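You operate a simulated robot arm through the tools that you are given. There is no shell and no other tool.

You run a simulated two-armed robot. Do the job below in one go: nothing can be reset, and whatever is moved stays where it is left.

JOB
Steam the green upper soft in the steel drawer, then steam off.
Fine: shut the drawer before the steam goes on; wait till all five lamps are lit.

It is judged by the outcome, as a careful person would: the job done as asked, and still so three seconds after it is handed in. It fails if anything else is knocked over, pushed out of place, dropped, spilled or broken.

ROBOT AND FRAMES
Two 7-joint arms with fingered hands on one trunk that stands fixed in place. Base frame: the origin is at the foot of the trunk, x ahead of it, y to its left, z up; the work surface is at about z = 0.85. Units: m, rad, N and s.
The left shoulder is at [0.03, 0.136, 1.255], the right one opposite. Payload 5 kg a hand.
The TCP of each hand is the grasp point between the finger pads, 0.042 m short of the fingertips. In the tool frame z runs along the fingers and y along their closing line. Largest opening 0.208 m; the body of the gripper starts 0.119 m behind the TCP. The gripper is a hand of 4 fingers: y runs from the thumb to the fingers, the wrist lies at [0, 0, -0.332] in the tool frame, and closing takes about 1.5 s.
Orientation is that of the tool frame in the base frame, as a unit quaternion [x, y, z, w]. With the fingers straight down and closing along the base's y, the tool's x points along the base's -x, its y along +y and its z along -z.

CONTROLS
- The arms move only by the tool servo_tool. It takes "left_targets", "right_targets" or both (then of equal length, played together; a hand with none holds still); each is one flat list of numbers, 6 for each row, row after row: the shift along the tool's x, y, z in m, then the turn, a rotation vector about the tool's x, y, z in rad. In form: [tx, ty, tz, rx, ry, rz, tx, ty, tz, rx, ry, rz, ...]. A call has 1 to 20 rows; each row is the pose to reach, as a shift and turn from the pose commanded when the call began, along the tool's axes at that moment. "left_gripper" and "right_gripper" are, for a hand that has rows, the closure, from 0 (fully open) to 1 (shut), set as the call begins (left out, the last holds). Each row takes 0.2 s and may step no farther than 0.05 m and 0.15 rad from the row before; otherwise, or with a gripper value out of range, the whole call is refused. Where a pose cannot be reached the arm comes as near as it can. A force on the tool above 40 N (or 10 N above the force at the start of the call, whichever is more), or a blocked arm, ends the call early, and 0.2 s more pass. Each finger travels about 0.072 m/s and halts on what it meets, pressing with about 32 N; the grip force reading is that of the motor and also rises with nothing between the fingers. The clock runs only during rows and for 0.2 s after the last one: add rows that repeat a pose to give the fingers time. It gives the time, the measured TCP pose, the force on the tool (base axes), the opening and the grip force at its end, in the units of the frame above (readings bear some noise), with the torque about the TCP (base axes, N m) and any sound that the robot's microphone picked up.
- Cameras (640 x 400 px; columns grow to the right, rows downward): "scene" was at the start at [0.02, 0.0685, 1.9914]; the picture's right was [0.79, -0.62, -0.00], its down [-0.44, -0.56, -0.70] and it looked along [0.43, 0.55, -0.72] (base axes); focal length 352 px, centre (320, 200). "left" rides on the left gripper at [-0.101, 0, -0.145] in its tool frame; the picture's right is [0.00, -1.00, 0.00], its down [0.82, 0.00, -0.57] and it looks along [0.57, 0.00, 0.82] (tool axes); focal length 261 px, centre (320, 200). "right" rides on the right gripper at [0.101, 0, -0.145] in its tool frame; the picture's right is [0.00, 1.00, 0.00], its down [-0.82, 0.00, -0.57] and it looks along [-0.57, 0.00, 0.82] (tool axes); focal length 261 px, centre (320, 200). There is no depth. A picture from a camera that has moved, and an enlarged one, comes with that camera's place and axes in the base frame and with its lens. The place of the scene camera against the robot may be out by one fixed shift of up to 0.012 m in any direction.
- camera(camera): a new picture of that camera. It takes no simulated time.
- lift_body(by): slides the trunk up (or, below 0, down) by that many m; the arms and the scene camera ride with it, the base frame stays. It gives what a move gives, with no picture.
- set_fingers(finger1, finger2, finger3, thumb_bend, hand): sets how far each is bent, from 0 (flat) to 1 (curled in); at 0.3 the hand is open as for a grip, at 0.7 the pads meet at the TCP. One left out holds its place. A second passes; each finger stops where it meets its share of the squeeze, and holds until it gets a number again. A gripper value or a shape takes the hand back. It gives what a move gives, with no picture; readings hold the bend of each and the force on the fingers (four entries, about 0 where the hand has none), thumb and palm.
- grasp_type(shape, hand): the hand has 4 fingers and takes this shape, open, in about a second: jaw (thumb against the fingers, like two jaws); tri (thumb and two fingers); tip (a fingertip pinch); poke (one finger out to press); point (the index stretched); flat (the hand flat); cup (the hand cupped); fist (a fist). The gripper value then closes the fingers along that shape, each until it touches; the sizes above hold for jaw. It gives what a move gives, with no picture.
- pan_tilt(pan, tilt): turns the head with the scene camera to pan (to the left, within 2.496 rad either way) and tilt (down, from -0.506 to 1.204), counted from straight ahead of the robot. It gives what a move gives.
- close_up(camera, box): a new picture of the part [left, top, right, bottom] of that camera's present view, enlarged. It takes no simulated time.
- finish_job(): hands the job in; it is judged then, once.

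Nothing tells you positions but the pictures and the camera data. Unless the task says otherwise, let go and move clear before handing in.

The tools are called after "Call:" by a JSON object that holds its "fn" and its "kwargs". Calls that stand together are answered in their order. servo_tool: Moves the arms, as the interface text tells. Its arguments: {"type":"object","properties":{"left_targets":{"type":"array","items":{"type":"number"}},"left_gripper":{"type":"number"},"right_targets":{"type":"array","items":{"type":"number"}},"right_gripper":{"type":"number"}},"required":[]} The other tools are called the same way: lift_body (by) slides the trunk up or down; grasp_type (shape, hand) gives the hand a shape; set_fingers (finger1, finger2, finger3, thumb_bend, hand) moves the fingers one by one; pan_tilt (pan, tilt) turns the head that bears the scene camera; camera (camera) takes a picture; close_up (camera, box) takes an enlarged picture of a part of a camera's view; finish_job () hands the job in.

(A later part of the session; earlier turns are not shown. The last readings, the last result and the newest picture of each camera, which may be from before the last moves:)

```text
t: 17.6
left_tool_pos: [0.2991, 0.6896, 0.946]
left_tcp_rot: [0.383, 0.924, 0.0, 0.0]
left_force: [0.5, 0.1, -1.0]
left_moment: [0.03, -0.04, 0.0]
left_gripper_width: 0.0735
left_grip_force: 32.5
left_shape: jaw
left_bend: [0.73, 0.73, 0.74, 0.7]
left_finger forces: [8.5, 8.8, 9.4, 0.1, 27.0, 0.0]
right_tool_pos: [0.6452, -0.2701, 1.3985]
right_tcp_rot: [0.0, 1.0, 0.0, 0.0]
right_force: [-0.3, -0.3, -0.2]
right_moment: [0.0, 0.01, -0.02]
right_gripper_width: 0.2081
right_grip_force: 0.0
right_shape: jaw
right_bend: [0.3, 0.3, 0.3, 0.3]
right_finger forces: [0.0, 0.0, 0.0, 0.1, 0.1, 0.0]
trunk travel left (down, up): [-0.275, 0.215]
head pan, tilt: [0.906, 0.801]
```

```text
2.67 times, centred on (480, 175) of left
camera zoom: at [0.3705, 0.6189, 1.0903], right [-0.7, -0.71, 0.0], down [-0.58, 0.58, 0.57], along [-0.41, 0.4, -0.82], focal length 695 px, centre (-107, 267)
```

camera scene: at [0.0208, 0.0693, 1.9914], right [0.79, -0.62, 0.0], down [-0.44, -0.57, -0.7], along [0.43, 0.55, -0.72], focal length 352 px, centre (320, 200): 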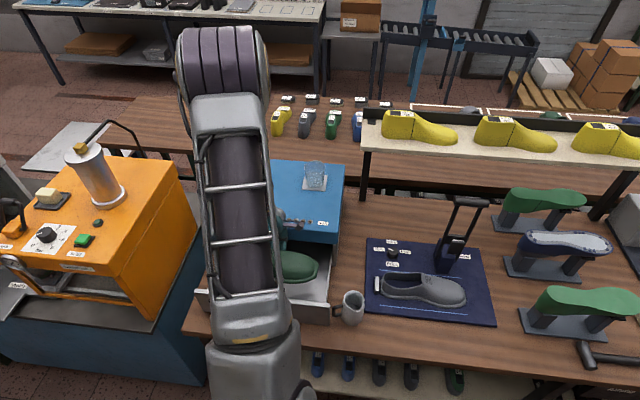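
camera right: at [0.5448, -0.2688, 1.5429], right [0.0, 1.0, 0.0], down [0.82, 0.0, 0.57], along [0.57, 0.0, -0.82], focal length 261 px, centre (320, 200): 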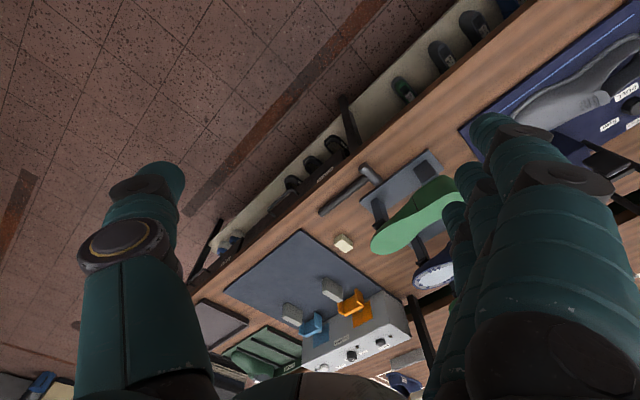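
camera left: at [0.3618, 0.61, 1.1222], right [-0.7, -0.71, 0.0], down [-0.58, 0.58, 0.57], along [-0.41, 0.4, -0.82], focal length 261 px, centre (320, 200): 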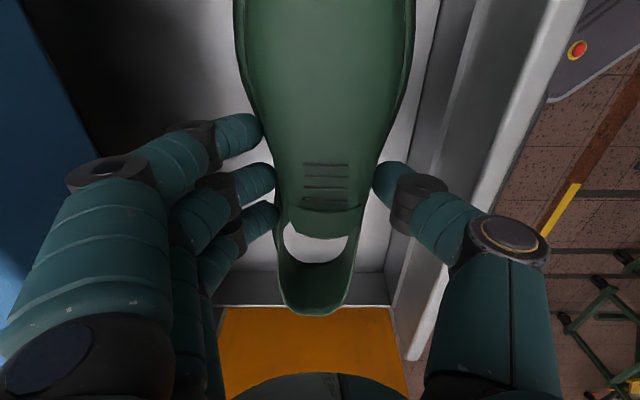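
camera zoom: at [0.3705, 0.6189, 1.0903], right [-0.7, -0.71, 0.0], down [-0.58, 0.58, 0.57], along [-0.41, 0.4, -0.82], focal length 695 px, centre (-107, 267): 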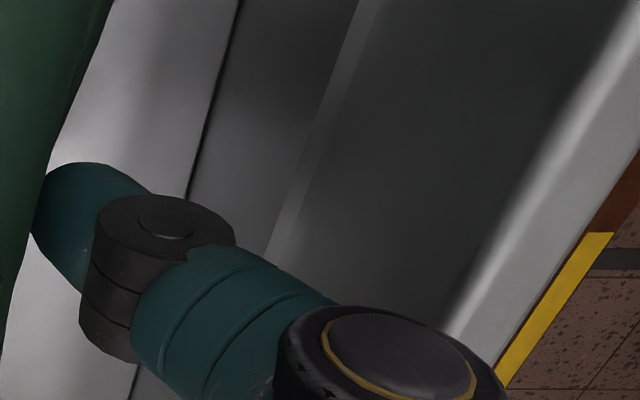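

The thumb knuckle now sits inside the panel edge. I keep lowering until the sole touches the drawer floor.

Call:
{"fn": "servo_tool", "kwargs": {"left_targets": [0, 0, 0.003, 0, 0, 0, 0, 0, 0.006, 0, 0, 0]}}

```text
t: 18.2
left_tool_pos: [0.2987, 0.6899, 0.9385]
left_tcp_rot: [0.383, 0.924, 0.0, 0.0]
left_force: [-0.1, -0.4, -1.0]
left_moment: [-0.04, -0.01, -0.01]
left_gripper_width: 0.0733
left_grip_force: 31.7
left_shape: jaw
left_bend: [0.73, 0.73, 0.74, 0.7]
left_finger forces: [8.4, 8.7, 9.3, 0.0, 27.2, 0.1]
right_tool_pos: [0.6457, -0.2686, 1.3987]
right_tcp_rot: [0.0, 1.0, 0.0, 0.0]
right_force: [0.2, 0.4, 0.8]
right_moment: [0.01, 0.01, 0.02]
right_gripper_width: 0.2078
right_grip_force: 0.0
right_shape: jaw
right_bend: [0.3, 0.3, 0.3, 0.3]
right_finger forces: [0.0, 0.1, 0.0, 0.0, 0.1, 0.1]
trunk travel left (down, up): [-0.275, 0.215]
head pan, tilt: [0.906, 0.801]
```

Call:
{"fn": "servo_tool", "kwargs": {"left_targets": [0, 0, 0.003, 0, 0, 0, 0, 0, 0.005, 0, 0, 0]}}

Call:
{"fn": "camera", "kwargs": {"camera": "left"}}

Call:
{"fn": "close_up", "kwargs": {"camera": "scene", "box": [180, 150, 380, 330]}}

```text
t: 18.8
left_tool_pos: [0.2983, 0.6906, 0.9344]
left_tcp_rot: [0.384, 0.924, 0.0, 0.0]
left_force: [0.2, 0.7, -1.4]
left_moment: [-0.03, 0.0, 0.02]
left_gripper_width: 0.0734
left_grip_force: 32.0
left_shape: jaw
left_bend: [0.73, 0.73, 0.74, 0.7]
left_finger forces: [8.5, 8.9, 9.4, 0.1, 27.1, 0.1]
right_tool_pos: [0.6459, -0.2696, 1.3984]
right_tcp_rot: [0.0, 1.0, 0.0, 0.0]
right_force: [0.3, 0.1, 0.4]
right_moment: [0.01, 0.0, 0.02]
right_gripper_width: 0.2077
right_grip_force: 0.0
right_shape: jaw
right_bend: [0.3, 0.3, 0.3, 0.3]
right_finger forces: [0.0, 0.0, 0.0, 0.0, 0.0, 0.0]
trunk travel left (down, up): [-0.275, 0.215]
head pan, tilt: [0.906, 0.801]
```

```text
taken
camera left: at [0.37, 0.619, 1.0791], right [-0.7, -0.71, 0.0], down [-0.58, 0.58, 0.57], along [-0.41, 0.4, -0.82], focal length 261 px, centre (320, 200)
```

left: 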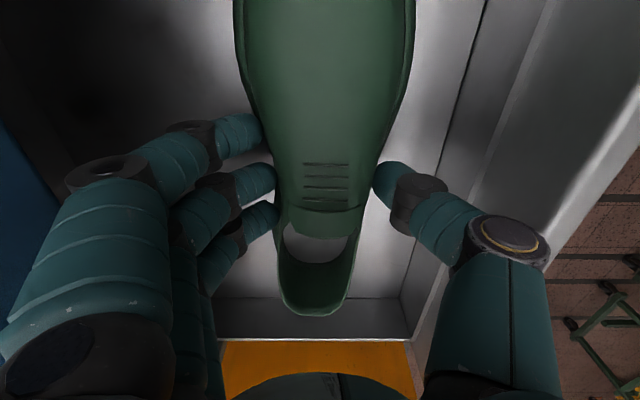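

```text
2.22 times, centred on (280, 240) of scene
camera zoom: at [0.02, 0.0685, 1.9914], right [0.79, -0.62, 0.0], down [-0.44, -0.56, -0.7], along [0.43, 0.55, -0.72], focal length 782 px, centre (409, 111)
```

zoom: 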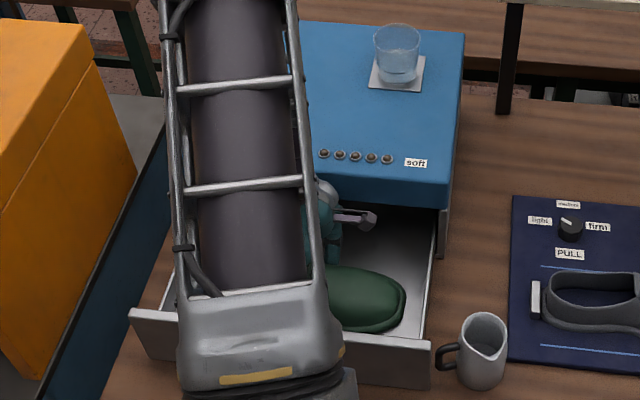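

Still hanging free; a few more millimetres.

Call:
{"fn": "servo_tool", "kwargs": {"left_targets": [0, 0, 0.002, 0, 0, 0, 0, 0, 0.004, 0, 0, 0]}}

```text
t: 19.4
left_tool_pos: [0.2986, 0.6921, 0.9297]
left_tcp_rot: [0.382, 0.924, 0.001, 0.0]
left_force: [0.0, 0.0, 0.4]
left_moment: [-0.04, -0.04, 0.0]
left_gripper_width: 0.0734
left_grip_force: 32.5
left_shape: jaw
left_bend: [0.73, 0.73, 0.73, 0.7]
left_finger forces: [8.8, 8.9, 9.4, 0.1, 27.2, 0.0]
right_tool_pos: [0.6454, -0.27, 1.3994]
right_tcp_rot: [0.0, 1.0, 0.0, 0.0]
right_force: [0.3, 0.1, -0.8]
right_moment: [0.01, 0.03, 0.02]
right_gripper_width: 0.208
right_grip_force: 0.0
right_shape: jaw
right_bend: [0.3, 0.3, 0.3, 0.3]
right_finger forces: [0.1, 0.1, 0.0, 0.0, 0.0, 0.0]
trunk travel left (down, up): [-0.275, 0.215]
head pan, tilt: [0.906, 0.801]
```

Call:
{"fn": "servo_tool", "kwargs": {"left_targets": [0, 0, 0.002, 0, 0, 0, 0, 0, 0.002, 0, 0, 0]}}

```text
t: 20.0
left_tool_pos: [0.2986, 0.6909, 0.9292]
left_tcp_rot: [0.383, 0.924, 0.0, 0.001]
left_force: [-0.2, 2.9, 11.3]
left_moment: [0.16, -0.23, 0.01]
left_gripper_width: 0.0736
left_grip_force: 31.7
left_shape: jaw
left_bend: [0.74, 0.74, 0.74, 0.7]
left_finger forces: [11.1, 10.9, 10.1, 0.1, 30.0, 0.0]
right_tool_pos: [0.6453, -0.2703, 1.3979]
right_tcp_rot: [0.0, 1.0, 0.0, 0.0]
right_force: [0.2, -0.7, 0.3]
right_moment: [-0.01, -0.01, 0.0]
right_gripper_width: 0.2078
right_grip_force: 0.1
right_shape: jaw
right_bend: [0.3, 0.3, 0.3, 0.3]
right_finger forces: [0.0, 0.1, 0.0, 0.0, 0.1, 0.0]
trunk travel left (down, up): [-0.275, 0.215]
head pan, tilt: [0.906, 0.801]
```

The upper now rests on the drawer floor (upward force 11 N). I open the fingers just slightly to let go.

Call:
{"fn": "servo_tool", "kwargs": {"left_targets": [0, 0, -0.001, 0, 0, 0, 0, 0, -0.001, 0, 0, 0, 0, 0, -0.001, 0, 0, 0, 0, 0, -0.001, 0, 0, 0], "left_gripper": 0.57}}

Call:
{"fn": "camera", "kwargs": {"camera": "left"}}

```text
t: 21.0
left_tool_pos: [0.2995, 0.6888, 0.9296]
left_tcp_rot: [0.383, 0.924, 0.0, 0.0]
left_force: [0.6, -0.4, 0.1]
left_moment: [0.01, 0.01, 0.0]
left_gripper_width: 0.0885
left_grip_force: 0.0
left_shape: jaw
left_bend: [0.73, 0.73, 0.73, 0.7]
left_finger forces: [0.0, 0.0, 0.1, 0.0, 0.0, 0.1]
right_tool_pos: [0.6455, -0.2702, 1.3987]
right_tcp_rot: [0.0, 1.0, 0.0, 0.0]
right_force: [1.3, -0.8, -0.6]
right_moment: [-0.01, -0.01, 0.01]
right_gripper_width: 0.208
right_grip_force: 0.0
right_shape: jaw
right_bend: [0.3, 0.3, 0.3, 0.3]
right_finger forces: [0.0, 0.0, 0.1, 0.0, 0.0, 0.0]
trunk travel left (down, up): [-0.275, 0.215]
head pan, tilt: [0.906, 0.801]
```

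```text
taken
camera left: at [0.3702, 0.6185, 1.0741], right [-0.7, -0.71, 0.0], down [-0.58, 0.58, 0.57], along [-0.41, 0.4, -0.82], focal length 261 px, centre (320, 200)
```

left: 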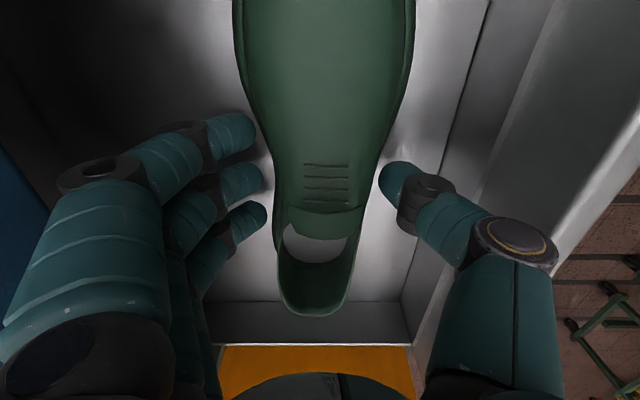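

Released and free on both sides. I raise the hand straight up, slowly at first.

Call:
{"fn": "servo_tool", "kwargs": {"left_targets": [0, 0, -0.01, 0, 0, 0, 0, 0, -0.02, 0, 0, 0, 0, 0, -0.035, 0, 0, 0, 0, 0, -0.05, 0, 0, 0]}}

Call:
{"fn": "camera", "kwargs": {"camera": "left"}}

```text
t: 22.0
left_tool_pos: [0.2977, 0.6886, 0.9792]
left_tcp_rot: [0.383, 0.924, 0.0, 0.001]
left_force: [-0.5, -0.4, -0.1]
left_moment: [0.05, 0.0, -0.01]
left_gripper_width: 0.0885
left_grip_force: 0.1
left_shape: jaw
left_bend: [0.73, 0.73, 0.73, 0.7]
left_finger forces: [0.0, 0.0, 0.0, 0.1, 0.0, 0.0]
right_tool_pos: [0.6454, -0.2705, 1.399]
right_tcp_rot: [0.0, 1.0, 0.0, 0.0]
right_force: [-0.4, 0.3, 0.0]
right_moment: [0.02, 0.01, 0.02]
right_gripper_width: 0.2076
right_grip_force: 0.1
right_shape: jaw
right_bend: [0.3, 0.3, 0.3, 0.3]
right_finger forces: [0.0, 0.0, 0.1, 0.1, 0.1, 0.0]
trunk travel left (down, up): [-0.275, 0.215]
head pan, tilt: [0.906, 0.801]
```

```text
taken
camera left: at [0.3699, 0.6179, 1.1241], right [-0.7, -0.71, 0.0], down [-0.58, 0.58, 0.57], along [-0.41, 0.4, -0.82], focal length 261 px, centre (320, 200)
```

left: 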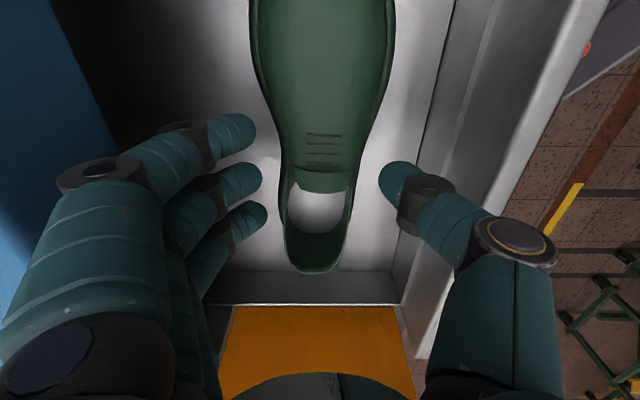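

The upper sits flat in the drawer. Now I lift clear, back off to the front of the drawer, and shape the hand with straight fingers to push the drawer shut.

Call:
{"fn": "servo_tool", "kwargs": {"left_targets": [0, 0, -0.045, 0, 0, 0, 0, 0, -0.09, 0, 0, 0, 0, 0, -0.135, 0, 0, 0, 0, 0, -0.18, 0, 0, 0, 0, 0, -0.22, 0, 0, 0, 0, -0.04, -0.22, 0, 0, 0, 0, -0.08, -0.22, 0, 0, 0, 0, -0.12, -0.22, 0, 0, 0, 0, -0.16, -0.22, 0, 0, 0, 0, -0.2, -0.22, 0, 0, 0]}}

Call:
{"fn": "set_fingers", "kwargs": {"hand": "left", "finger1": 0, "finger2": 0, "finger3": 0, "thumb_bend": 0.7}}

Call:
{"fn": "camera", "kwargs": {"camera": "left"}}

Call:
{"fn": "camera", "kwargs": {"camera": "scene"}}

```text
t: 24.2
left_tool_pos: [0.1559, 0.5469, 1.2]
left_tcp_rot: [0.383, 0.924, 0.001, 0.001]
left_force: [-0.6, -0.8, 0.2]
left_moment: [0.08, -0.08, 0.01]
left_gripper_width: 0.0891
left_grip_force: 0.1
left_shape: jaw
left_bend: [0.73, 0.73, 0.73, 0.7]
left_finger forces: [0.0, 0.0, 0.0, 0.0, 0.0, 0.1]
right_tool_pos: [0.6445, -0.2714, 1.3993]
right_tcp_rot: [0.0, 1.0, 0.0, 0.0]
right_force: [-0.3, -0.4, 0.3]
right_moment: [0.1, -0.07, -0.04]
right_gripper_width: 0.2078
right_grip_force: 0.1
right_shape: jaw
right_bend: [0.3, 0.3, 0.3, 0.3]
right_finger forces: [0.0, 0.0, 0.0, 0.0, 0.1, 0.0]
trunk travel left (down, up): [-0.275, 0.215]
head pan, tilt: [0.906, 0.801]
```

```text
t: 25.2
left_tool_pos: [0.1566, 0.5471, 1.1985]
left_tcp_rot: [0.382, 0.924, 0.0, 0.001]
left_force: [0.9, -0.9, 0.6]
left_moment: [0.02, -0.01, 0.01]
left_gripper_width: 0.1697
left_grip_force: 0.0
left_shape: fingers
left_bend: [0.0, 0.0, 0.0, 0.7]
left_finger forces: [0.0, 0.0, 0.0, 0.0, 0.1, 0.0]
right_tool_pos: [0.6452, -0.2694, 1.399]
right_tcp_rot: [0.0, 1.0, 0.0, -0.001]
right_force: [-0.2, 0.8, -0.2]
right_moment: [0.02, -0.04, 0.0]
right_gripper_width: 0.2079
right_grip_force: 0.1
right_shape: jaw
right_bend: [0.3, 0.3, 0.3, 0.3]
right_finger forces: [0.1, 0.1, 0.0, 0.1, 0.1, 0.1]
trunk travel left (down, up): [-0.275, 0.215]
head pan, tilt: [0.906, 0.801]
```

```text
taken
camera left: at [0.2281, 0.4765, 1.3439], right [-0.7, -0.71, 0.0], down [-0.58, 0.58, 0.57], along [-0.41, 0.4, -0.82], focal length 261 px, centre (320, 200)
```

left: 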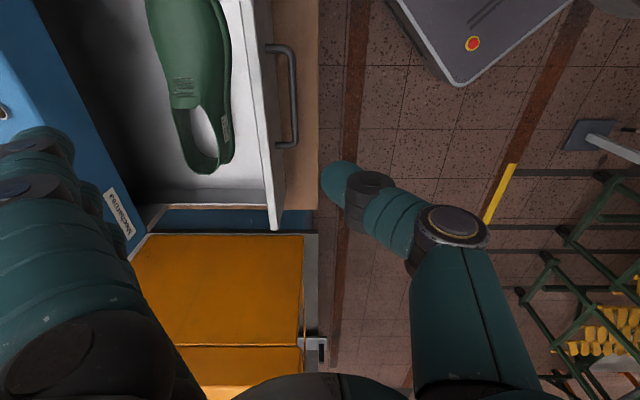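

```text
taken
camera scene: at [0.0195, 0.0679, 1.9915], right [0.79, -0.62, 0.0], down [-0.44, -0.56, -0.7], along [0.43, 0.55, -0.72], focal length 352 px, centre (320, 200)
```

scene: 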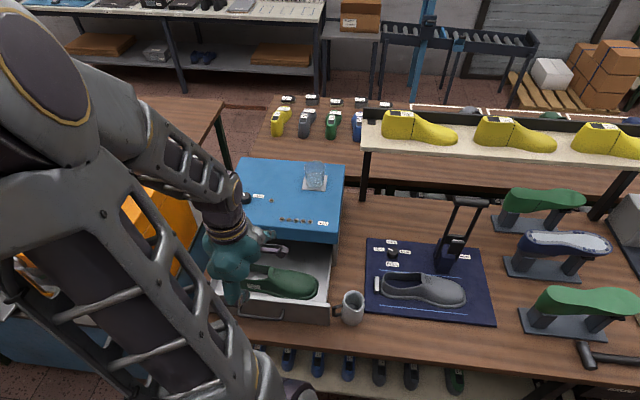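

With the fingers straight they splay toward the box, so the tips will lead the push, which suits the drawer. I back off further so the tips clear the handle, then check where they are.

Call:
{"fn": "servo_tool", "kwargs": {"left_targets": [0, -0.035, 0, 0, 0, 0, 0, -0.07, 0, 0, 0, 0, 0, -0.105, 0, 0, 0, 0, 0, -0.135, 0, 0, 0, 0]}}

Call:
{"fn": "camera", "kwargs": {"camera": "left"}}

Call:
{"fn": "camera", "kwargs": {"camera": "scene"}}

```text
t: 26.2
left_tool_pos: [0.0716, 0.5136, 1.2211]
left_tcp_rot: [0.383, 0.924, -0.002, 0.001]
left_force: [-1.6, 0.2, 0.2]
left_moment: [0.09, -0.12, 0.05]
left_gripper_width: 0.1694
left_grip_force: 0.1
left_shape: fingers
left_bend: [0.0, 0.0, 0.0, 0.7]
left_finger forces: [0.0, 0.1, 0.0, 0.0, 0.0, 0.0]
left hand out of reach, approached as far as the arm can: row 2, 3, 4
right_tool_pos: [0.6442, -0.2715, 1.3989]
right_tcp_rot: [0.001, 1.0, 0.0, 0.001]
right_force: [-0.7, -0.7, 0.4]
right_moment: [0.12, -0.06, -0.04]
right_gripper_width: 0.2079
right_grip_force: 0.1
right_shape: jaw
right_bend: [0.3, 0.3, 0.3, 0.3]
right_finger forces: [0.0, 0.0, 0.0, 0.1, 0.0, 0.1]
trunk travel left (down, up): [-0.275, 0.215]
head pan, tilt: [0.906, 0.801]
```

```text
taken
camera left: at [0.1437, 0.443, 1.3672], right [-0.7, -0.71, 0.0], down [-0.58, 0.58, 0.57], along [-0.41, 0.4, -0.82], focal length 261 px, centre (320, 200)
```

left: 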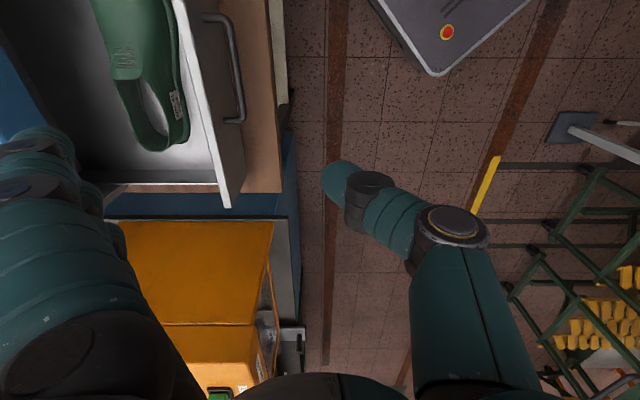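

```text
taken
camera scene: at [0.018, 0.0667, 1.9915], right [0.79, -0.62, 0.0], down [-0.44, -0.56, -0.7], along [0.43, 0.55, -0.72], focal length 352 px, centre (320, 200)
```

scene: 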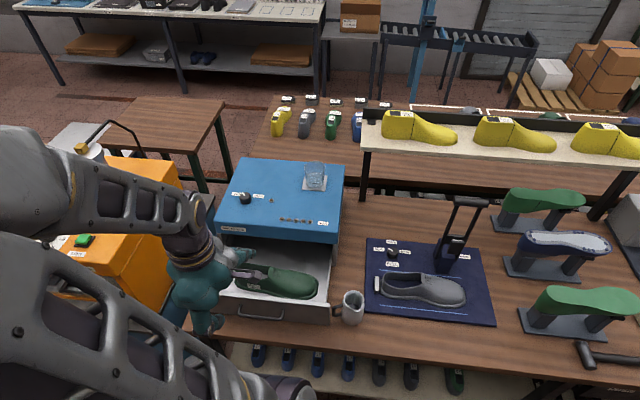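

That far back is out of reach with this wrist turn. I'll move back out toward the drawer, close the hand, and plan to push with the side of the closed fingers instead.

Call:
{"fn": "servo_tool", "kwargs": {"left_targets": [0, 0.03, 0, 0, 0, 0, 0, 0.06, 0, 0, 0, 0, 0, 0.06, 0, 0, 0, 0, 0, 0.06, 0, 0, 0, 0, 0, 0.06, 0, 0, 0, 0, 0, 0.06, 0, 0, 0, 0], "left_gripper": 1.0}}

```text
t: 27.6
left_tool_pos: [0.1165, 0.557, 1.2207]
left_tcp_rot: [0.383, 0.924, 0.0, 0.0]
left_force: [1.0, 0.3, 0.1]
left_moment: [-0.04, -0.02, 0.02]
left_gripper_width: 0.0
left_grip_force: 0.1
left_shape: jaw
left_bend: [0.71, 0.71, 0.71, 0.7]
left_finger forces: [0.0, 0.0, 0.0, 0.1, 0.0, 0.0]
right_tool_pos: [0.6459, -0.2701, 1.399]
right_tcp_rot: [0.0, 1.0, 0.0, 0.0]
right_force: [-0.6, 0.3, 0.7]
right_moment: [0.03, 0.02, -0.03]
right_gripper_width: 0.2077
right_grip_force: 0.1
right_shape: jaw
right_bend: [0.3, 0.3, 0.3, 0.3]
right_finger forces: [0.0, 0.0, 0.0, 0.0, 0.1, 0.0]
trunk travel left (down, up): [-0.275, 0.215]
head pan, tilt: [0.906, 0.801]
```

Now I turn the hand 90° about the vertical to a more natural wrist pose, well above everything.

Call:
{"fn": "servo_tool", "kwargs": {"left_targets": [0, 0, 0, 0, 0, -0.143, 0, 0, 0, 0, 0, -0.286, 0, 0, 0, 0, 0, -0.428, 0, 0, 0, 0, 0, -0.571, 0, 0, 0, 0, 0, -0.714, 0, 0, 0, 0, 0, -0.857, 0, 0, 0, 0, 0, -1.0, 0, 0, 0, 0, 0, -1.142, 0, 0, 0, 0, 0, -1.285, 0, 0, 0, 0, 0, -1.428, 0, 0, 0, 0, 0, -1.571]}}

Call:
{"fn": "camera", "kwargs": {"camera": "left"}}

Call:
{"fn": "camera", "kwargs": {"camera": "scene"}}

```text
t: 30.0
left_tool_pos: [0.1157, 0.5573, 1.2213]
left_tcp_rot: [-0.383, 0.924, -0.001, 0.0]
left_force: [0.2, -0.8, 0.1]
left_moment: [0.0, 0.02, 0.0]
left_gripper_width: 0.0
left_grip_force: 32.3
left_shape: jaw
left_bend: [0.7, 0.7, 0.7, 0.7]
left_finger forces: [0.0, 0.0, 0.0, 0.0, 0.0, 0.0]
right_tool_pos: [0.6457, -0.2687, 1.3993]
right_tcp_rot: [0.0, 1.0, 0.0, 0.0]
right_force: [-0.2, 0.5, -0.1]
right_moment: [0.0, 0.03, 0.0]
right_gripper_width: 0.208
right_grip_force: 0.1
right_shape: jaw
right_bend: [0.3, 0.3, 0.3, 0.3]
right_finger forces: [0.1, 0.0, 0.0, 0.2, 0.0, 0.1]
trunk travel left (down, up): [-0.275, 0.215]
head pan, tilt: [0.906, 0.801]
```

```text
taken
camera left: at [0.1868, 0.6288, 1.3664], right [0.71, -0.7, 0.0], down [-0.58, -0.58, 0.57], along [-0.4, -0.41, -0.82], focal length 261 px, centre (320, 200)
```

left: 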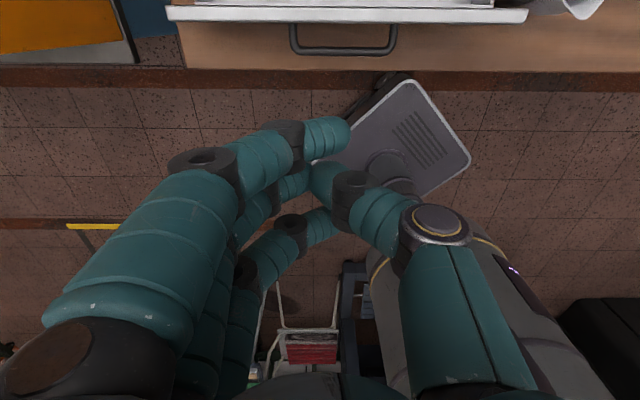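

```text
taken
camera scene: at [0.02, 0.0683, 1.9914], right [0.79, -0.62, 0.0], down [-0.44, -0.56, -0.7], along [0.43, 0.55, -0.72], focal length 352 px, centre (320, 200)
```

scene: 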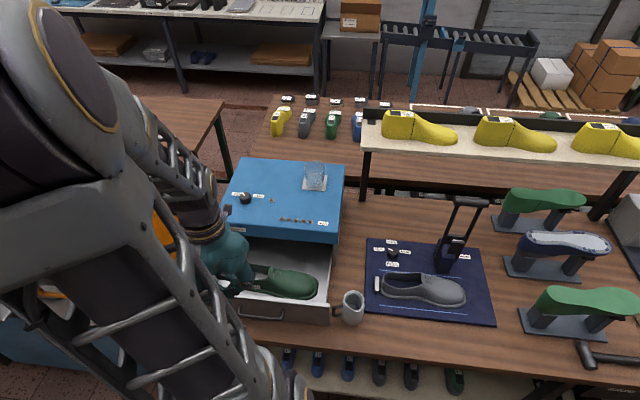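

The wrist is in a natural pose now and the handle is just ahead. I line up with the handle centre and go down in front of it.

Call:
{"fn": "servo_tool", "kwargs": {"left_targets": [0.028, -0.035, 0, 0, 0, 0, 0.028, -0.035, 0.04, 0, 0, 0, 0.028, -0.035, 0.08, 0, 0, 0, 0.028, -0.035, 0.12, 0, 0, 0, 0.028, -0.035, 0.16, 0, 0, 0, 0.028, -0.035, 0.2, 0, 0, 0]}}

Call:
{"fn": "camera", "kwargs": {"camera": "left"}}

Call:
{"fn": "camera", "kwargs": {"camera": "scene"}}

```text
t: 31.4
left_tool_pos: [0.1243, 0.5229, 1.0174]
left_tcp_rot: [-0.384, 0.924, -0.002, -0.001]
left_force: [0.6, 0.7, -0.5]
left_moment: [-0.05, 0.05, 0.0]
left_gripper_width: 0.0
left_grip_force: 31.7
left_shape: jaw
left_bend: [0.7, 0.7, 0.7, 0.7]
left_finger forces: [0.0, 0.0, 0.0, 0.0, 0.0, 0.1]
left hand out of reach, approached as far as the arm can: row 2, 3, 4, 5, 6
right_tool_pos: [0.6476, -0.2687, 1.3979]
right_tcp_rot: [0.0, 1.0, 0.0, -0.001]
right_force: [0.3, 1.4, -1.1]
right_moment: [0.0, 0.13, -0.04]
right_gripper_width: 0.2079
right_grip_force: 0.1
right_shape: jaw
right_bend: [0.3, 0.3, 0.3, 0.3]
right_finger forces: [0.0, 0.1, 0.1, 0.0, 0.0, 0.1]
trunk travel left (down, up): [-0.275, 0.215]
head pan, tilt: [0.906, 0.801]
```

```text
taken
camera left: at [0.1962, 0.5954, 1.1621], right [0.71, -0.7, 0.0], down [-0.58, -0.58, 0.57], along [-0.4, -0.41, -0.82], focal length 261 px, centre (320, 200)
```

left: 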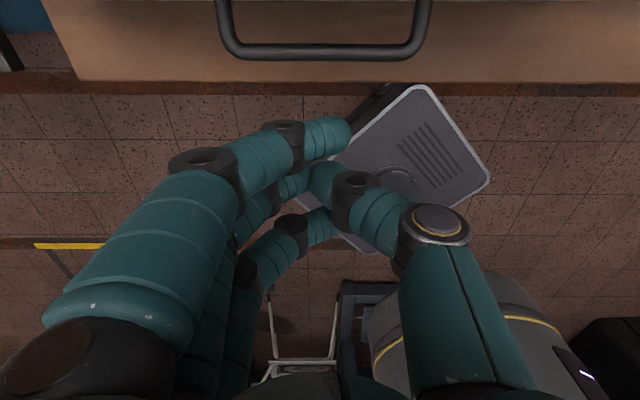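

```text
taken
camera scene: at [0.0219, 0.0689, 1.9913], right [0.79, -0.62, 0.0], down [-0.44, -0.57, -0.7], along [0.43, 0.55, -0.72], focal length 352 px, centre (320, 200)
```

scene: 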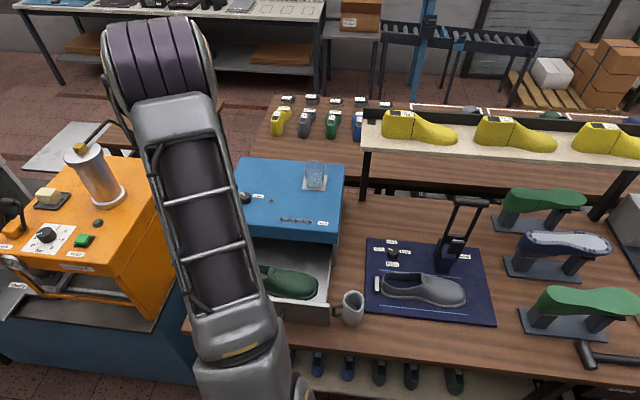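

Slightly limited but close enough: the finger side is about 3 cm in front of the handle. I descend to handle height.

Call:
{"fn": "servo_tool", "kwargs": {"left_targets": [-0.006, -0.003, 0.025, 0, 0, 0, -0.006, -0.003, 0.05, 0, 0, 0, -0.006, -0.003, 0.075, 0, 0, 0]}}

Call:
{"fn": "camera", "kwargs": {"camera": "left"}}

```text
t: 32.2
left_tool_pos: [0.1296, 0.5259, 0.9422]
left_tcp_rot: [-0.382, 0.924, 0.0, 0.0]
left_force: [0.4, 0.7, -0.2]
left_moment: [-0.09, 0.04, 0.02]
left_gripper_width: 0.0
left_grip_force: 31.9
left_shape: jaw
left_bend: [0.7, 0.7, 0.7, 0.7]
left_finger forces: [0.0, 0.0, 0.0, 0.1, 0.0, 0.0]
right_tool_pos: [0.6474, -0.2685, 1.3986]
right_tcp_rot: [0.0, 1.0, 0.0, 0.0]
right_force: [0.0, 1.0, 0.3]
right_moment: [-0.15, 0.04, 0.02]
right_gripper_width: 0.208
right_grip_force: 0.0
right_shape: jaw
right_bend: [0.3, 0.3, 0.3, 0.3]
right_finger forces: [0.1, 0.0, 0.1, 0.0, 0.0, 0.0]
trunk travel left (down, up): [-0.275, 0.215]
head pan, tilt: [0.906, 0.801]
```

```text
taken
camera left: at [0.201, 0.5977, 1.088], right [0.71, -0.7, 0.0], down [-0.58, -0.58, 0.57], along [-0.4, -0.41, -0.82], focal length 261 px, centre (320, 200)
```

left: 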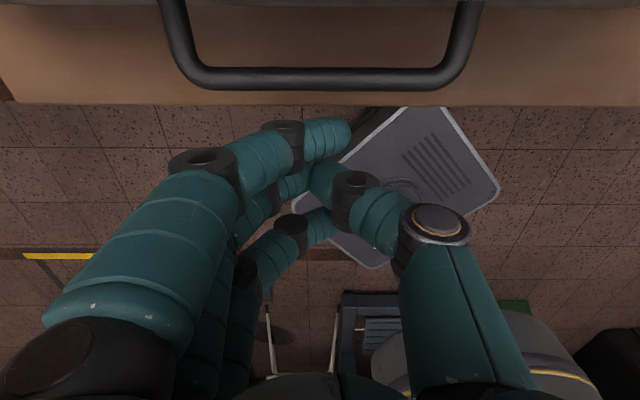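

The finger side is directly in front of the handle bar. I push the drawer in gently, in part-way steps.

Call:
{"fn": "servo_tool", "kwargs": {"left_targets": [-0.012, 0, 0, 0, 0, 0, -0.024, 0, 0, 0, 0, 0, -0.036, 0, 0, 0, 0, 0, -0.048, 0, 0, 0, 0, 0, -0.06, 0, 0, 0, 0, 0, -0.072, 0, 0, 0, 0, 0, -0.084, 0, 0, 0, 0, 0]}}

Call:
{"fn": "camera", "kwargs": {"camera": "left"}}

Call:
{"fn": "camera", "kwargs": {"camera": "scene"}}

```text
t: 33.8
left_tool_pos: [0.1896, 0.5848, 0.9429]
left_tcp_rot: [-0.383, 0.924, 0.001, 0.001]
left_force: [0.2, 0.5, -0.3]
left_moment: [0.0, 0.02, -0.01]
left_gripper_width: 0.0001
left_grip_force: 32.2
left_shape: jaw
left_bend: [0.7, 0.7, 0.7, 0.7]
left_finger forces: [0.1, 0.0, 0.0, 0.0, 0.0, 0.0]
right_tool_pos: [0.6463, -0.2695, 1.3992]
right_tcp_rot: [0.0, 1.0, -0.001, 0.0]
right_force: [-0.5, 0.6, -0.1]
right_moment: [-0.01, 0.05, -0.01]
right_gripper_width: 0.2081
right_grip_force: 0.0
right_shape: jaw
right_bend: [0.3, 0.3, 0.3, 0.3]
right_finger forces: [0.0, 0.0, 0.0, 0.1, 0.1, 0.0]
trunk travel left (down, up): [-0.275, 0.215]
head pan, tilt: [0.906, 0.801]
```

```text
taken
camera left: at [0.2613, 0.6567, 1.0893], right [0.71, -0.7, 0.0], down [-0.58, -0.58, 0.57], along [-0.4, -0.41, -0.82], focal length 261 px, centre (320, 200)
```

left: 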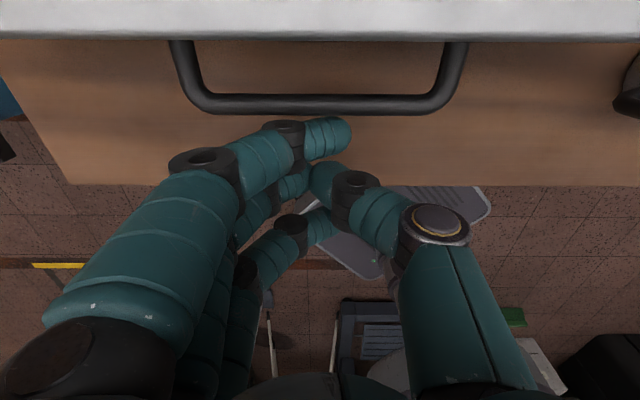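

```text
taken
camera scene: at [0.0203, 0.0686, 1.9914], right [0.79, -0.62, 0.0], down [-0.44, -0.56, -0.7], along [0.43, 0.55, -0.72], focal length 352 px, centre (320, 200)
```

scene: 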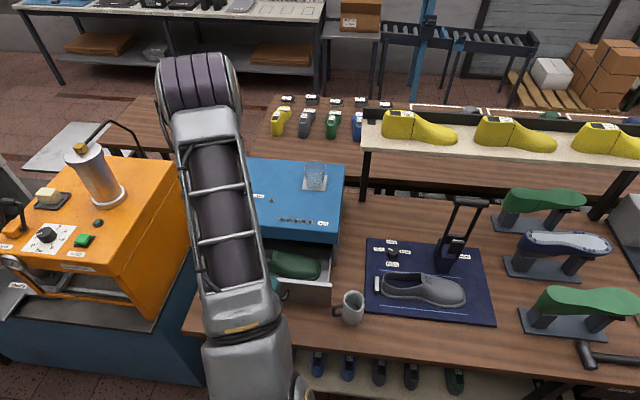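

The drawer slides easily. I keep pushing.

Call:
{"fn": "servo_tool", "kwargs": {"left_targets": [-0.014, 0, 0, 0, 0, 0, -0.028, 0, 0, 0, 0, 0, -0.042, 0, 0, 0, 0, 0, -0.056, 0, 0, 0, 0, 0, -0.07, 0, 0, 0, 0, 0, -0.084, 0, 0, 0, 0, 0, -0.098, 0, 0, 0, 0, 0, -0.112, 0, 0, 0, 0, 0, -0.126, 0, 0, 0, 0, 0]}}

Call:
{"fn": "camera", "kwargs": {"camera": "left"}}

Call:
{"fn": "close_up", "kwargs": {"camera": "scene", "box": [180, 140, 380, 330]}}

```text
t: 35.8
left_tool_pos: [0.2807, 0.6746, 0.9423]
left_tcp_rot: [-0.383, 0.924, 0.0, -0.001]
left_force: [0.6, -0.6, -0.2]
left_moment: [-0.03, 0.02, 0.0]
left_gripper_width: 0.0
left_grip_force: 31.8
left_shape: jaw
left_bend: [0.7, 0.7, 0.7, 0.7]
left_finger forces: [0.1, 0.0, 0.1, 0.0, 0.0, 0.0]
right_tool_pos: [0.6455, -0.2696, 1.3981]
right_tcp_rot: [0.0, 1.0, 0.0, -0.001]
right_force: [0.0, 0.3, -0.1]
right_moment: [-0.03, 0.02, -0.01]
right_gripper_width: 0.2077
right_grip_force: 0.1
right_shape: jaw
right_bend: [0.3, 0.3, 0.3, 0.3]
right_finger forces: [0.1, 0.1, 0.0, 0.0, 0.0, 0.0]
trunk travel left (down, up): [-0.275, 0.215]
head pan, tilt: [0.906, 0.801]
```

```text
taken
camera left: at [0.3505, 0.7462, 1.0888], right [0.71, -0.7, 0.0], down [-0.58, -0.58, 0.57], along [-0.4, -0.41, -0.82], focal length 261 px, centre (320, 200)
```

left: 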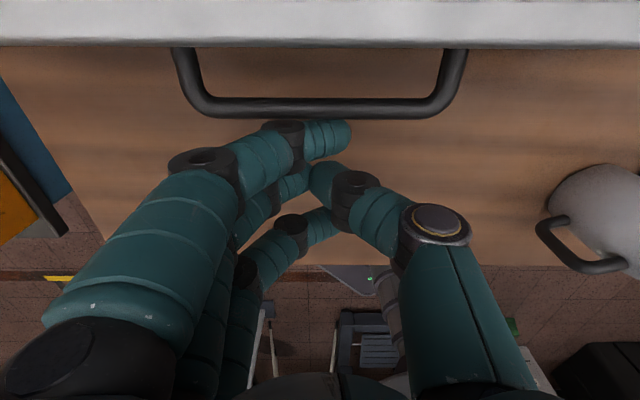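

```text
2.11 times, centred on (280, 235) of scene
camera zoom: at [0.0207, 0.0687, 1.9914], right [0.79, -0.62, 0.0], down [-0.44, -0.56, -0.7], along [0.43, 0.55, -0.72], focal length 741 px, centre (404, 126)
```

zoom: 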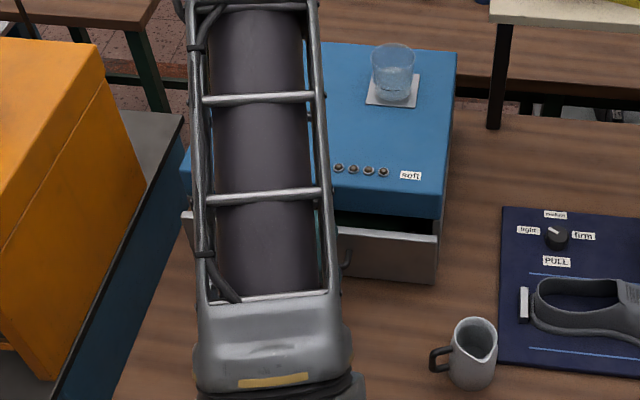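

Nearly shut. I finish the last few centimetres in small steps.

Call:
{"fn": "servo_tool", "kwargs": {"left_targets": [-0.006, 0, 0, 0, 0, 0, -0.012, 0, 0, 0, 0, 0, -0.018, 0, 0, 0, 0, 0, -0.022, 0, 0, 0, 0, 0, -0.026, 0, 0, 0, 0, 0]}}

Call:
{"fn": "camera", "kwargs": {"camera": "left"}}

Call:
{"fn": "close_up", "kwargs": {"camera": "scene", "box": [180, 140, 380, 330]}}

```text
t: 37.0
left_tool_pos: [0.2963, 0.6928, 0.9438]
left_tcp_rot: [-0.382, 0.924, 0.0, 0.0]
left_force: [0.0, 0.6, -0.6]
left_moment: [-0.02, 0.04, 0.02]
left_gripper_width: 0.0
left_grip_force: 31.8
left_shape: jaw
left_bend: [0.7, 0.7, 0.7, 0.7]
left_finger forces: [0.0, 0.1, 0.0, 0.0, 0.0, 0.0]
right_tool_pos: [0.6457, -0.2684, 1.3987]
right_tcp_rot: [0.0, 1.0, 0.0, 0.001]
right_force: [0.4, 0.0, 0.8]
right_moment: [-0.01, 0.02, 0.01]
right_gripper_width: 0.208
right_grip_force: 0.0
right_shape: jaw
right_bend: [0.3, 0.3, 0.3, 0.3]
right_finger forces: [0.0, 0.0, 0.1, 0.0, 0.0, 0.0]
trunk travel left (down, up): [-0.275, 0.215]
head pan, tilt: [0.906, 0.801]
```

```text
taken
camera left: at [0.3685, 0.764, 1.089], right [0.71, -0.7, 0.0], down [-0.58, -0.58, 0.57], along [-0.4, -0.41, -0.82], focal length 261 px, centre (320, 200)
```

left: 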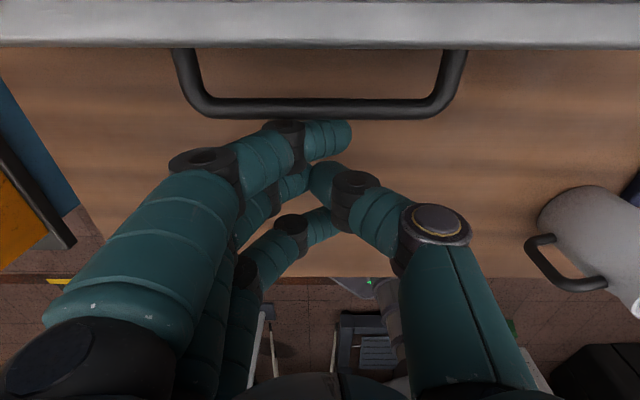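

```text
2.11 times, centred on (280, 235) of scene
camera zoom: at [0.0201, 0.0684, 1.9914], right [0.79, -0.62, 0.0], down [-0.44, -0.56, -0.7], along [0.43, 0.55, -0.72], focal length 741 px, centre (404, 126)
```

zoom: 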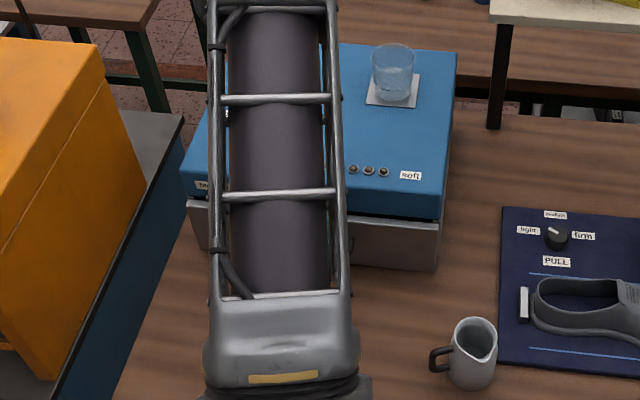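

Call:
{"fn": "servo_tool", "kwargs": {"left_targets": [-0.004, 0, 0, 0, 0, 0, -0.008, 0, 0, 0, 0, 0, -0.012, 0, 0, 0, 0, 0]}}

Call:
{"fn": "close_up", "kwargs": {"camera": "scene", "box": [180, 180, 340, 290]}}

```text
t: 37.8
left_tool_pos: [0.301, 0.6967, 0.9433]
left_tcp_rot: [-0.384, 0.923, -0.001, -0.002]
left_force: [-20.3, -18.8, 3.6]
left_moment: [0.01, 0.14, 0.61]
left_gripper_width: 0.0002
left_grip_force: 31.5
left_shape: jaw
left_bend: [0.7, 0.7, 0.7, 0.7]
left_finger forces: [27.7, 0.0, 0.0, 0.0, 0.1, 0.1]
right_tool_pos: [0.6436, -0.2714, 1.3994]
right_tcp_rot: [0.0, 1.0, 0.001, 0.001]
right_force: [-0.4, 0.1, -0.2]
right_moment: [0.06, -0.02, 0.0]
right_gripper_width: 0.2075
right_grip_force: 0.0
right_shape: jaw
right_bend: [0.3, 0.3, 0.3, 0.3]
right_finger forces: [0.1, 0.0, 0.0, 0.0, 0.0, 0.0]
trunk travel left (down, up): [-0.275, 0.215]
head pan, tilt: [0.906, 0.801]
```

```text
3.64 times, centred on (260, 235) of scene
camera zoom: at [0.0175, 0.0657, 1.9916], right [0.79, -0.62, 0.0], down [-0.44, -0.56, -0.7], along [0.43, 0.55, -0.72], focal length 1280 px, centre (538, 73)
```

zoom: 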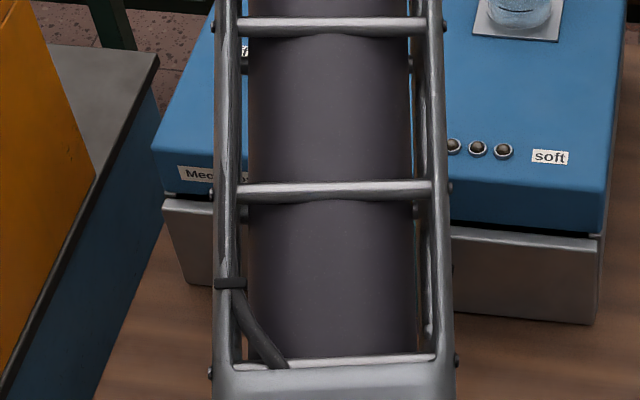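

The drawer is fully shut (firm stop, ~28 N). I back off the handle and rise.

Call:
{"fn": "servo_tool", "kwargs": {"left_targets": [0.015, 0, 0, 0, 0, 0, 0.04, 0, 0, 0, 0, 0, 0.06, 0, -0.02, 0, 0, 0, 0.06, 0, -0.06, 0, 0, 0, 0.06, 0, -0.1, 0, 0, 0, 0.06, 0, -0.145, 0, 0, 0, 0.06, 0, -0.19, 0, 0, 0, 0.06, 0, -0.235, 0, 0, 0, 0.06, 0, -0.28, 0, 0, 0, 0.06, 0, -0.32, 0, 0, 0]}}

Call:
{"fn": "camera", "kwargs": {"camera": "left"}}

Call:
{"fn": "camera", "kwargs": {"camera": "scene"}}

```text
t: 40.0
left_tool_pos: [0.2613, 0.6586, 1.265]
left_tcp_rot: [-0.383, 0.924, 0.0, 0.0]
left_force: [0.2, -0.3, 0.3]
left_moment: [0.08, -0.06, 0.01]
left_gripper_width: 0.0
left_grip_force: 32.2
left_shape: jaw
left_bend: [0.7, 0.7, 0.7, 0.7]
left_finger forces: [0.0, 0.0, 0.1, 0.1, 0.1, 0.0]
right_tool_pos: [0.6442, -0.2705, 1.3993]
right_tcp_rot: [0.0, 1.0, 0.0, 0.001]
right_force: [-0.9, -0.3, 0.5]
right_moment: [0.03, -0.09, -0.04]
right_gripper_width: 0.2078
right_grip_force: 0.0
right_shape: jaw
right_bend: [0.3, 0.3, 0.3, 0.3]
right_finger forces: [0.1, 0.0, 0.0, 0.1, 0.0, 0.1]
trunk travel left (down, up): [-0.275, 0.215]
head pan, tilt: [0.906, 0.801]
```

```text
taken
camera left: at [0.3323, 0.7298, 1.4101], right [0.71, -0.7, 0.0], down [-0.58, -0.58, 0.57], along [-0.4, -0.41, -0.82], focal length 261 px, centre (320, 200)
```

left: 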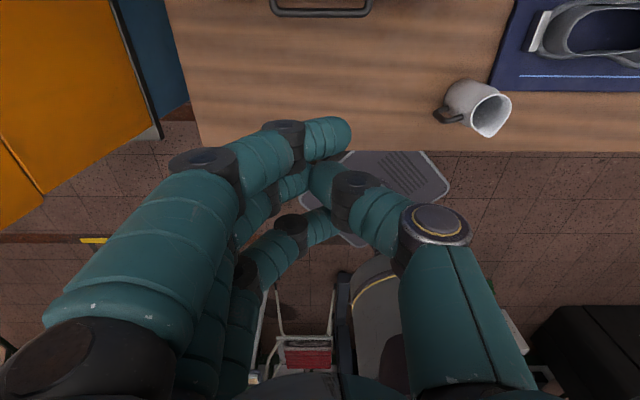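

```text
taken
camera scene: at [0.018, 0.0682, 1.9915], right [0.79, -0.62, 0.0], down [-0.44, -0.56, -0.7], along [0.43, 0.55, -0.72], focal length 352 px, centre (320, 200)
```

scene: 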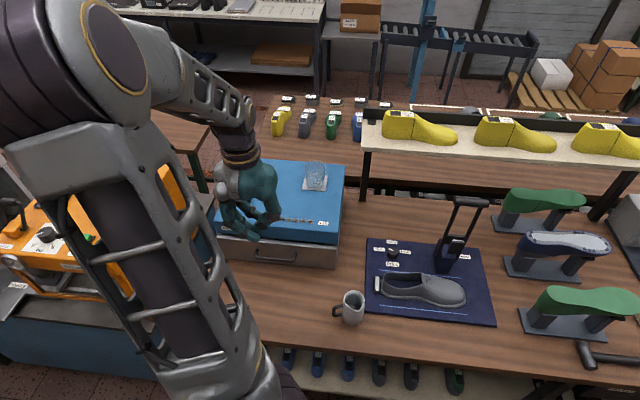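

The drawer stays shut and everything else stands as before. Next I move above the knob on the lid with the hand partly open to look at its pointer.

Call:
{"fn": "servo_tool", "kwargs": {"left_targets": [-0.04, 0.016, 0, 0, 0, 0, -0.08, 0.033, 0, 0, 0, 0, -0.12, 0.05, 0, 0, 0, 0, -0.16, 0.066, 0, 0, 0, 0, -0.2, 0.083, 0, 0, 0, 0, -0.235, 0.1, 0, 0, 0, 0, -0.27, 0.114, 0, 0, 0, 0], "left_gripper": 0.5}}

Call:
{"fn": "camera", "kwargs": {"camera": "left"}}

Call:
{"fn": "camera", "kwargs": {"camera": "scene"}}

```text
t: 41.6
left_tool_pos: [0.3739, 0.9331, 1.2617]
left_tcp_rot: [-0.382, 0.924, -0.001, 0.0]
left_force: [0.4, 0.7, 0.0]
left_moment: [-0.14, 0.07, -0.03]
left_gripper_width: 0.1039
left_grip_force: 0.1
left_shape: jaw
left_bend: [0.73, 0.73, 0.73, 0.7]
left_finger forces: [0.1, 0.0, 0.1, 0.1, 0.0, 0.0]
right_tool_pos: [0.6475, -0.2667, 1.3989]
right_tcp_rot: [0.0, 1.0, -0.001, 0.001]
right_force: [0.7, 0.9, 0.4]
right_moment: [-0.18, 0.04, 0.02]
right_gripper_width: 0.2082
right_grip_force: 0.1
right_shape: jaw
right_bend: [0.3, 0.3, 0.3, 0.3]
right_finger forces: [0.0, 0.0, 0.1, 0.0, 0.0, 0.1]
trunk travel left (down, up): [-0.275, 0.215]
head pan, tilt: [0.906, 0.801]
```

```text
taken
camera left: at [0.4452, 1.0047, 1.4062], right [0.71, -0.7, 0.0], down [-0.58, -0.58, 0.57], along [-0.4, -0.41, -0.82], focal length 261 px, centre (320, 200)
```

left: 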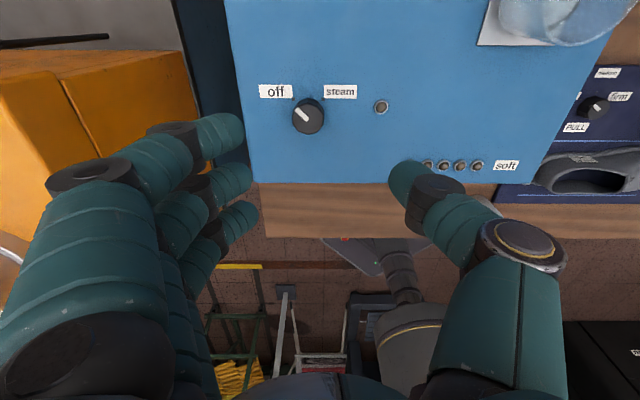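

```text
taken
camera scene: at [0.0211, 0.0713, 1.9912], right [0.79, -0.62, 0.0], down [-0.44, -0.57, -0.7], along [0.43, 0.55, -0.72], focal length 352 px, centre (320, 200)
```

scene: 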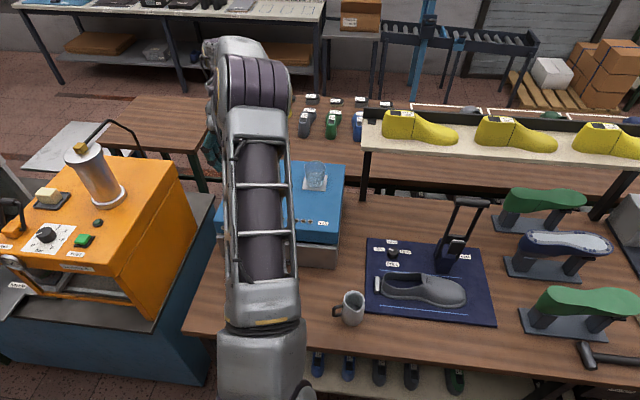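

The wrist camera sees the knob, its labels and the five lamps well. I zoom in to measure the knob.

Call:
{"fn": "close_up", "kwargs": {"camera": "left", "box": [240, 70, 400, 170]}}

Call:
{"fn": "close_up", "kwargs": {"camera": "left", "box": [370, 120, 530, 220]}}

```text
4.00 times, centred on (320, 120) of left
camera zoom: at [0.4452, 1.0047, 1.4062], right [0.71, -0.7, 0.0], down [-0.58, -0.58, 0.57], along [-0.4, -0.41, -0.82], focal length 1043 px, centre (320, 520)
```

zoom: 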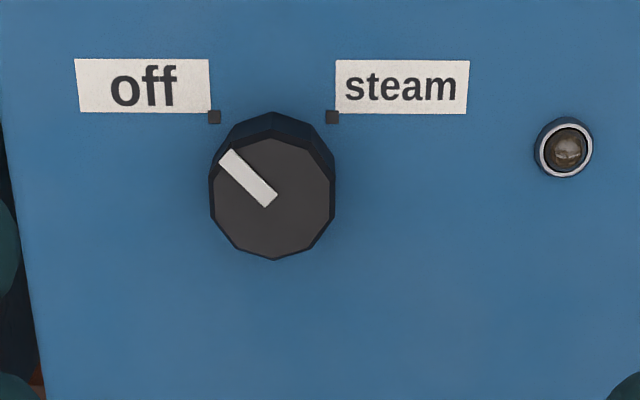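

```text
4.00 times, centred on (450, 170) of left
camera zoom: at [0.4452, 1.0047, 1.4062], right [0.71, -0.7, 0.0], down [-0.58, -0.58, 0.57], along [-0.4, -0.41, -0.82], focal length 1043 px, centre (-200, 320)
```

zoom: 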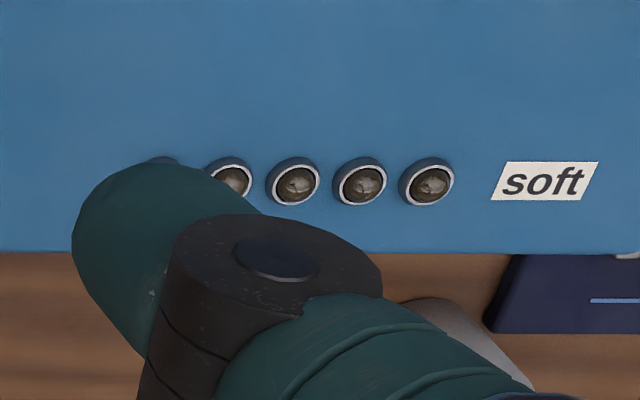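

The knob (≈4 cm wide, top z≈1.09) is at about (0.363, 0.944), pointing to "off"; "steam" lies 90° clockwise. I centre over it and go down around it.

Call:
{"fn": "servo_tool", "kwargs": {"left_targets": [-0.006, 0.015, 0.03, 0, 0, 0, -0.006, 0.015, 0.06, 0, 0, 0, -0.006, 0.015, 0.09, 0, 0, 0, -0.006, 0.015, 0.115, 0, 0, 0]}}

Call:
{"fn": "camera", "kwargs": {"camera": "left"}}

```text
t: 42.6
left_tool_pos: [0.3688, 0.9478, 1.1478]
left_tcp_rot: [-0.383, 0.924, 0.0, -0.001]
left_force: [0.1, 0.2, -0.6]
left_moment: [-0.1, 0.04, -0.01]
left_gripper_width: 0.1039
left_grip_force: 0.0
left_shape: jaw
left_bend: [0.73, 0.73, 0.73, 0.7]
left_finger forces: [0.1, 0.0, 0.0, 0.0, 0.0, 0.1]
right_tool_pos: [0.6474, -0.2667, 1.3996]
right_tcp_rot: [0.0, 1.0, -0.001, 0.0]
right_force: [0.0, -0.4, 0.7]
right_moment: [-0.1, 0.08, 0.0]
right_gripper_width: 0.2078
right_grip_force: 0.0
right_shape: jaw
right_bend: [0.3, 0.3, 0.3, 0.3]
right_finger forces: [0.0, 0.1, 0.0, 0.0, 0.0, 0.1]
trunk travel left (down, up): [-0.275, 0.215]
head pan, tilt: [0.906, 0.801]
```

```text
taken
camera left: at [0.4393, 1.0188, 1.2929], right [0.71, -0.7, 0.0], down [-0.58, -0.58, 0.57], along [-0.4, -0.41, -0.82], focal length 261 px, centre (320, 200)
```

left: 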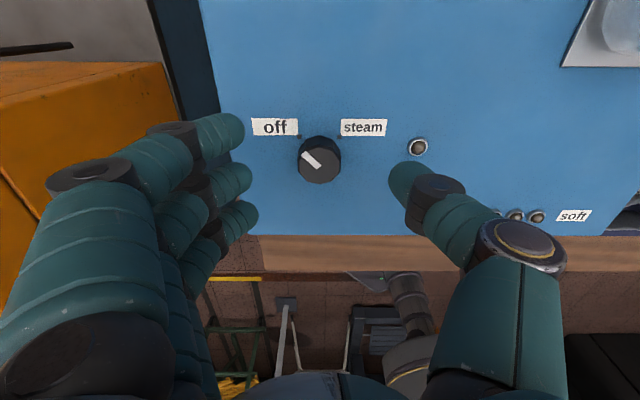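

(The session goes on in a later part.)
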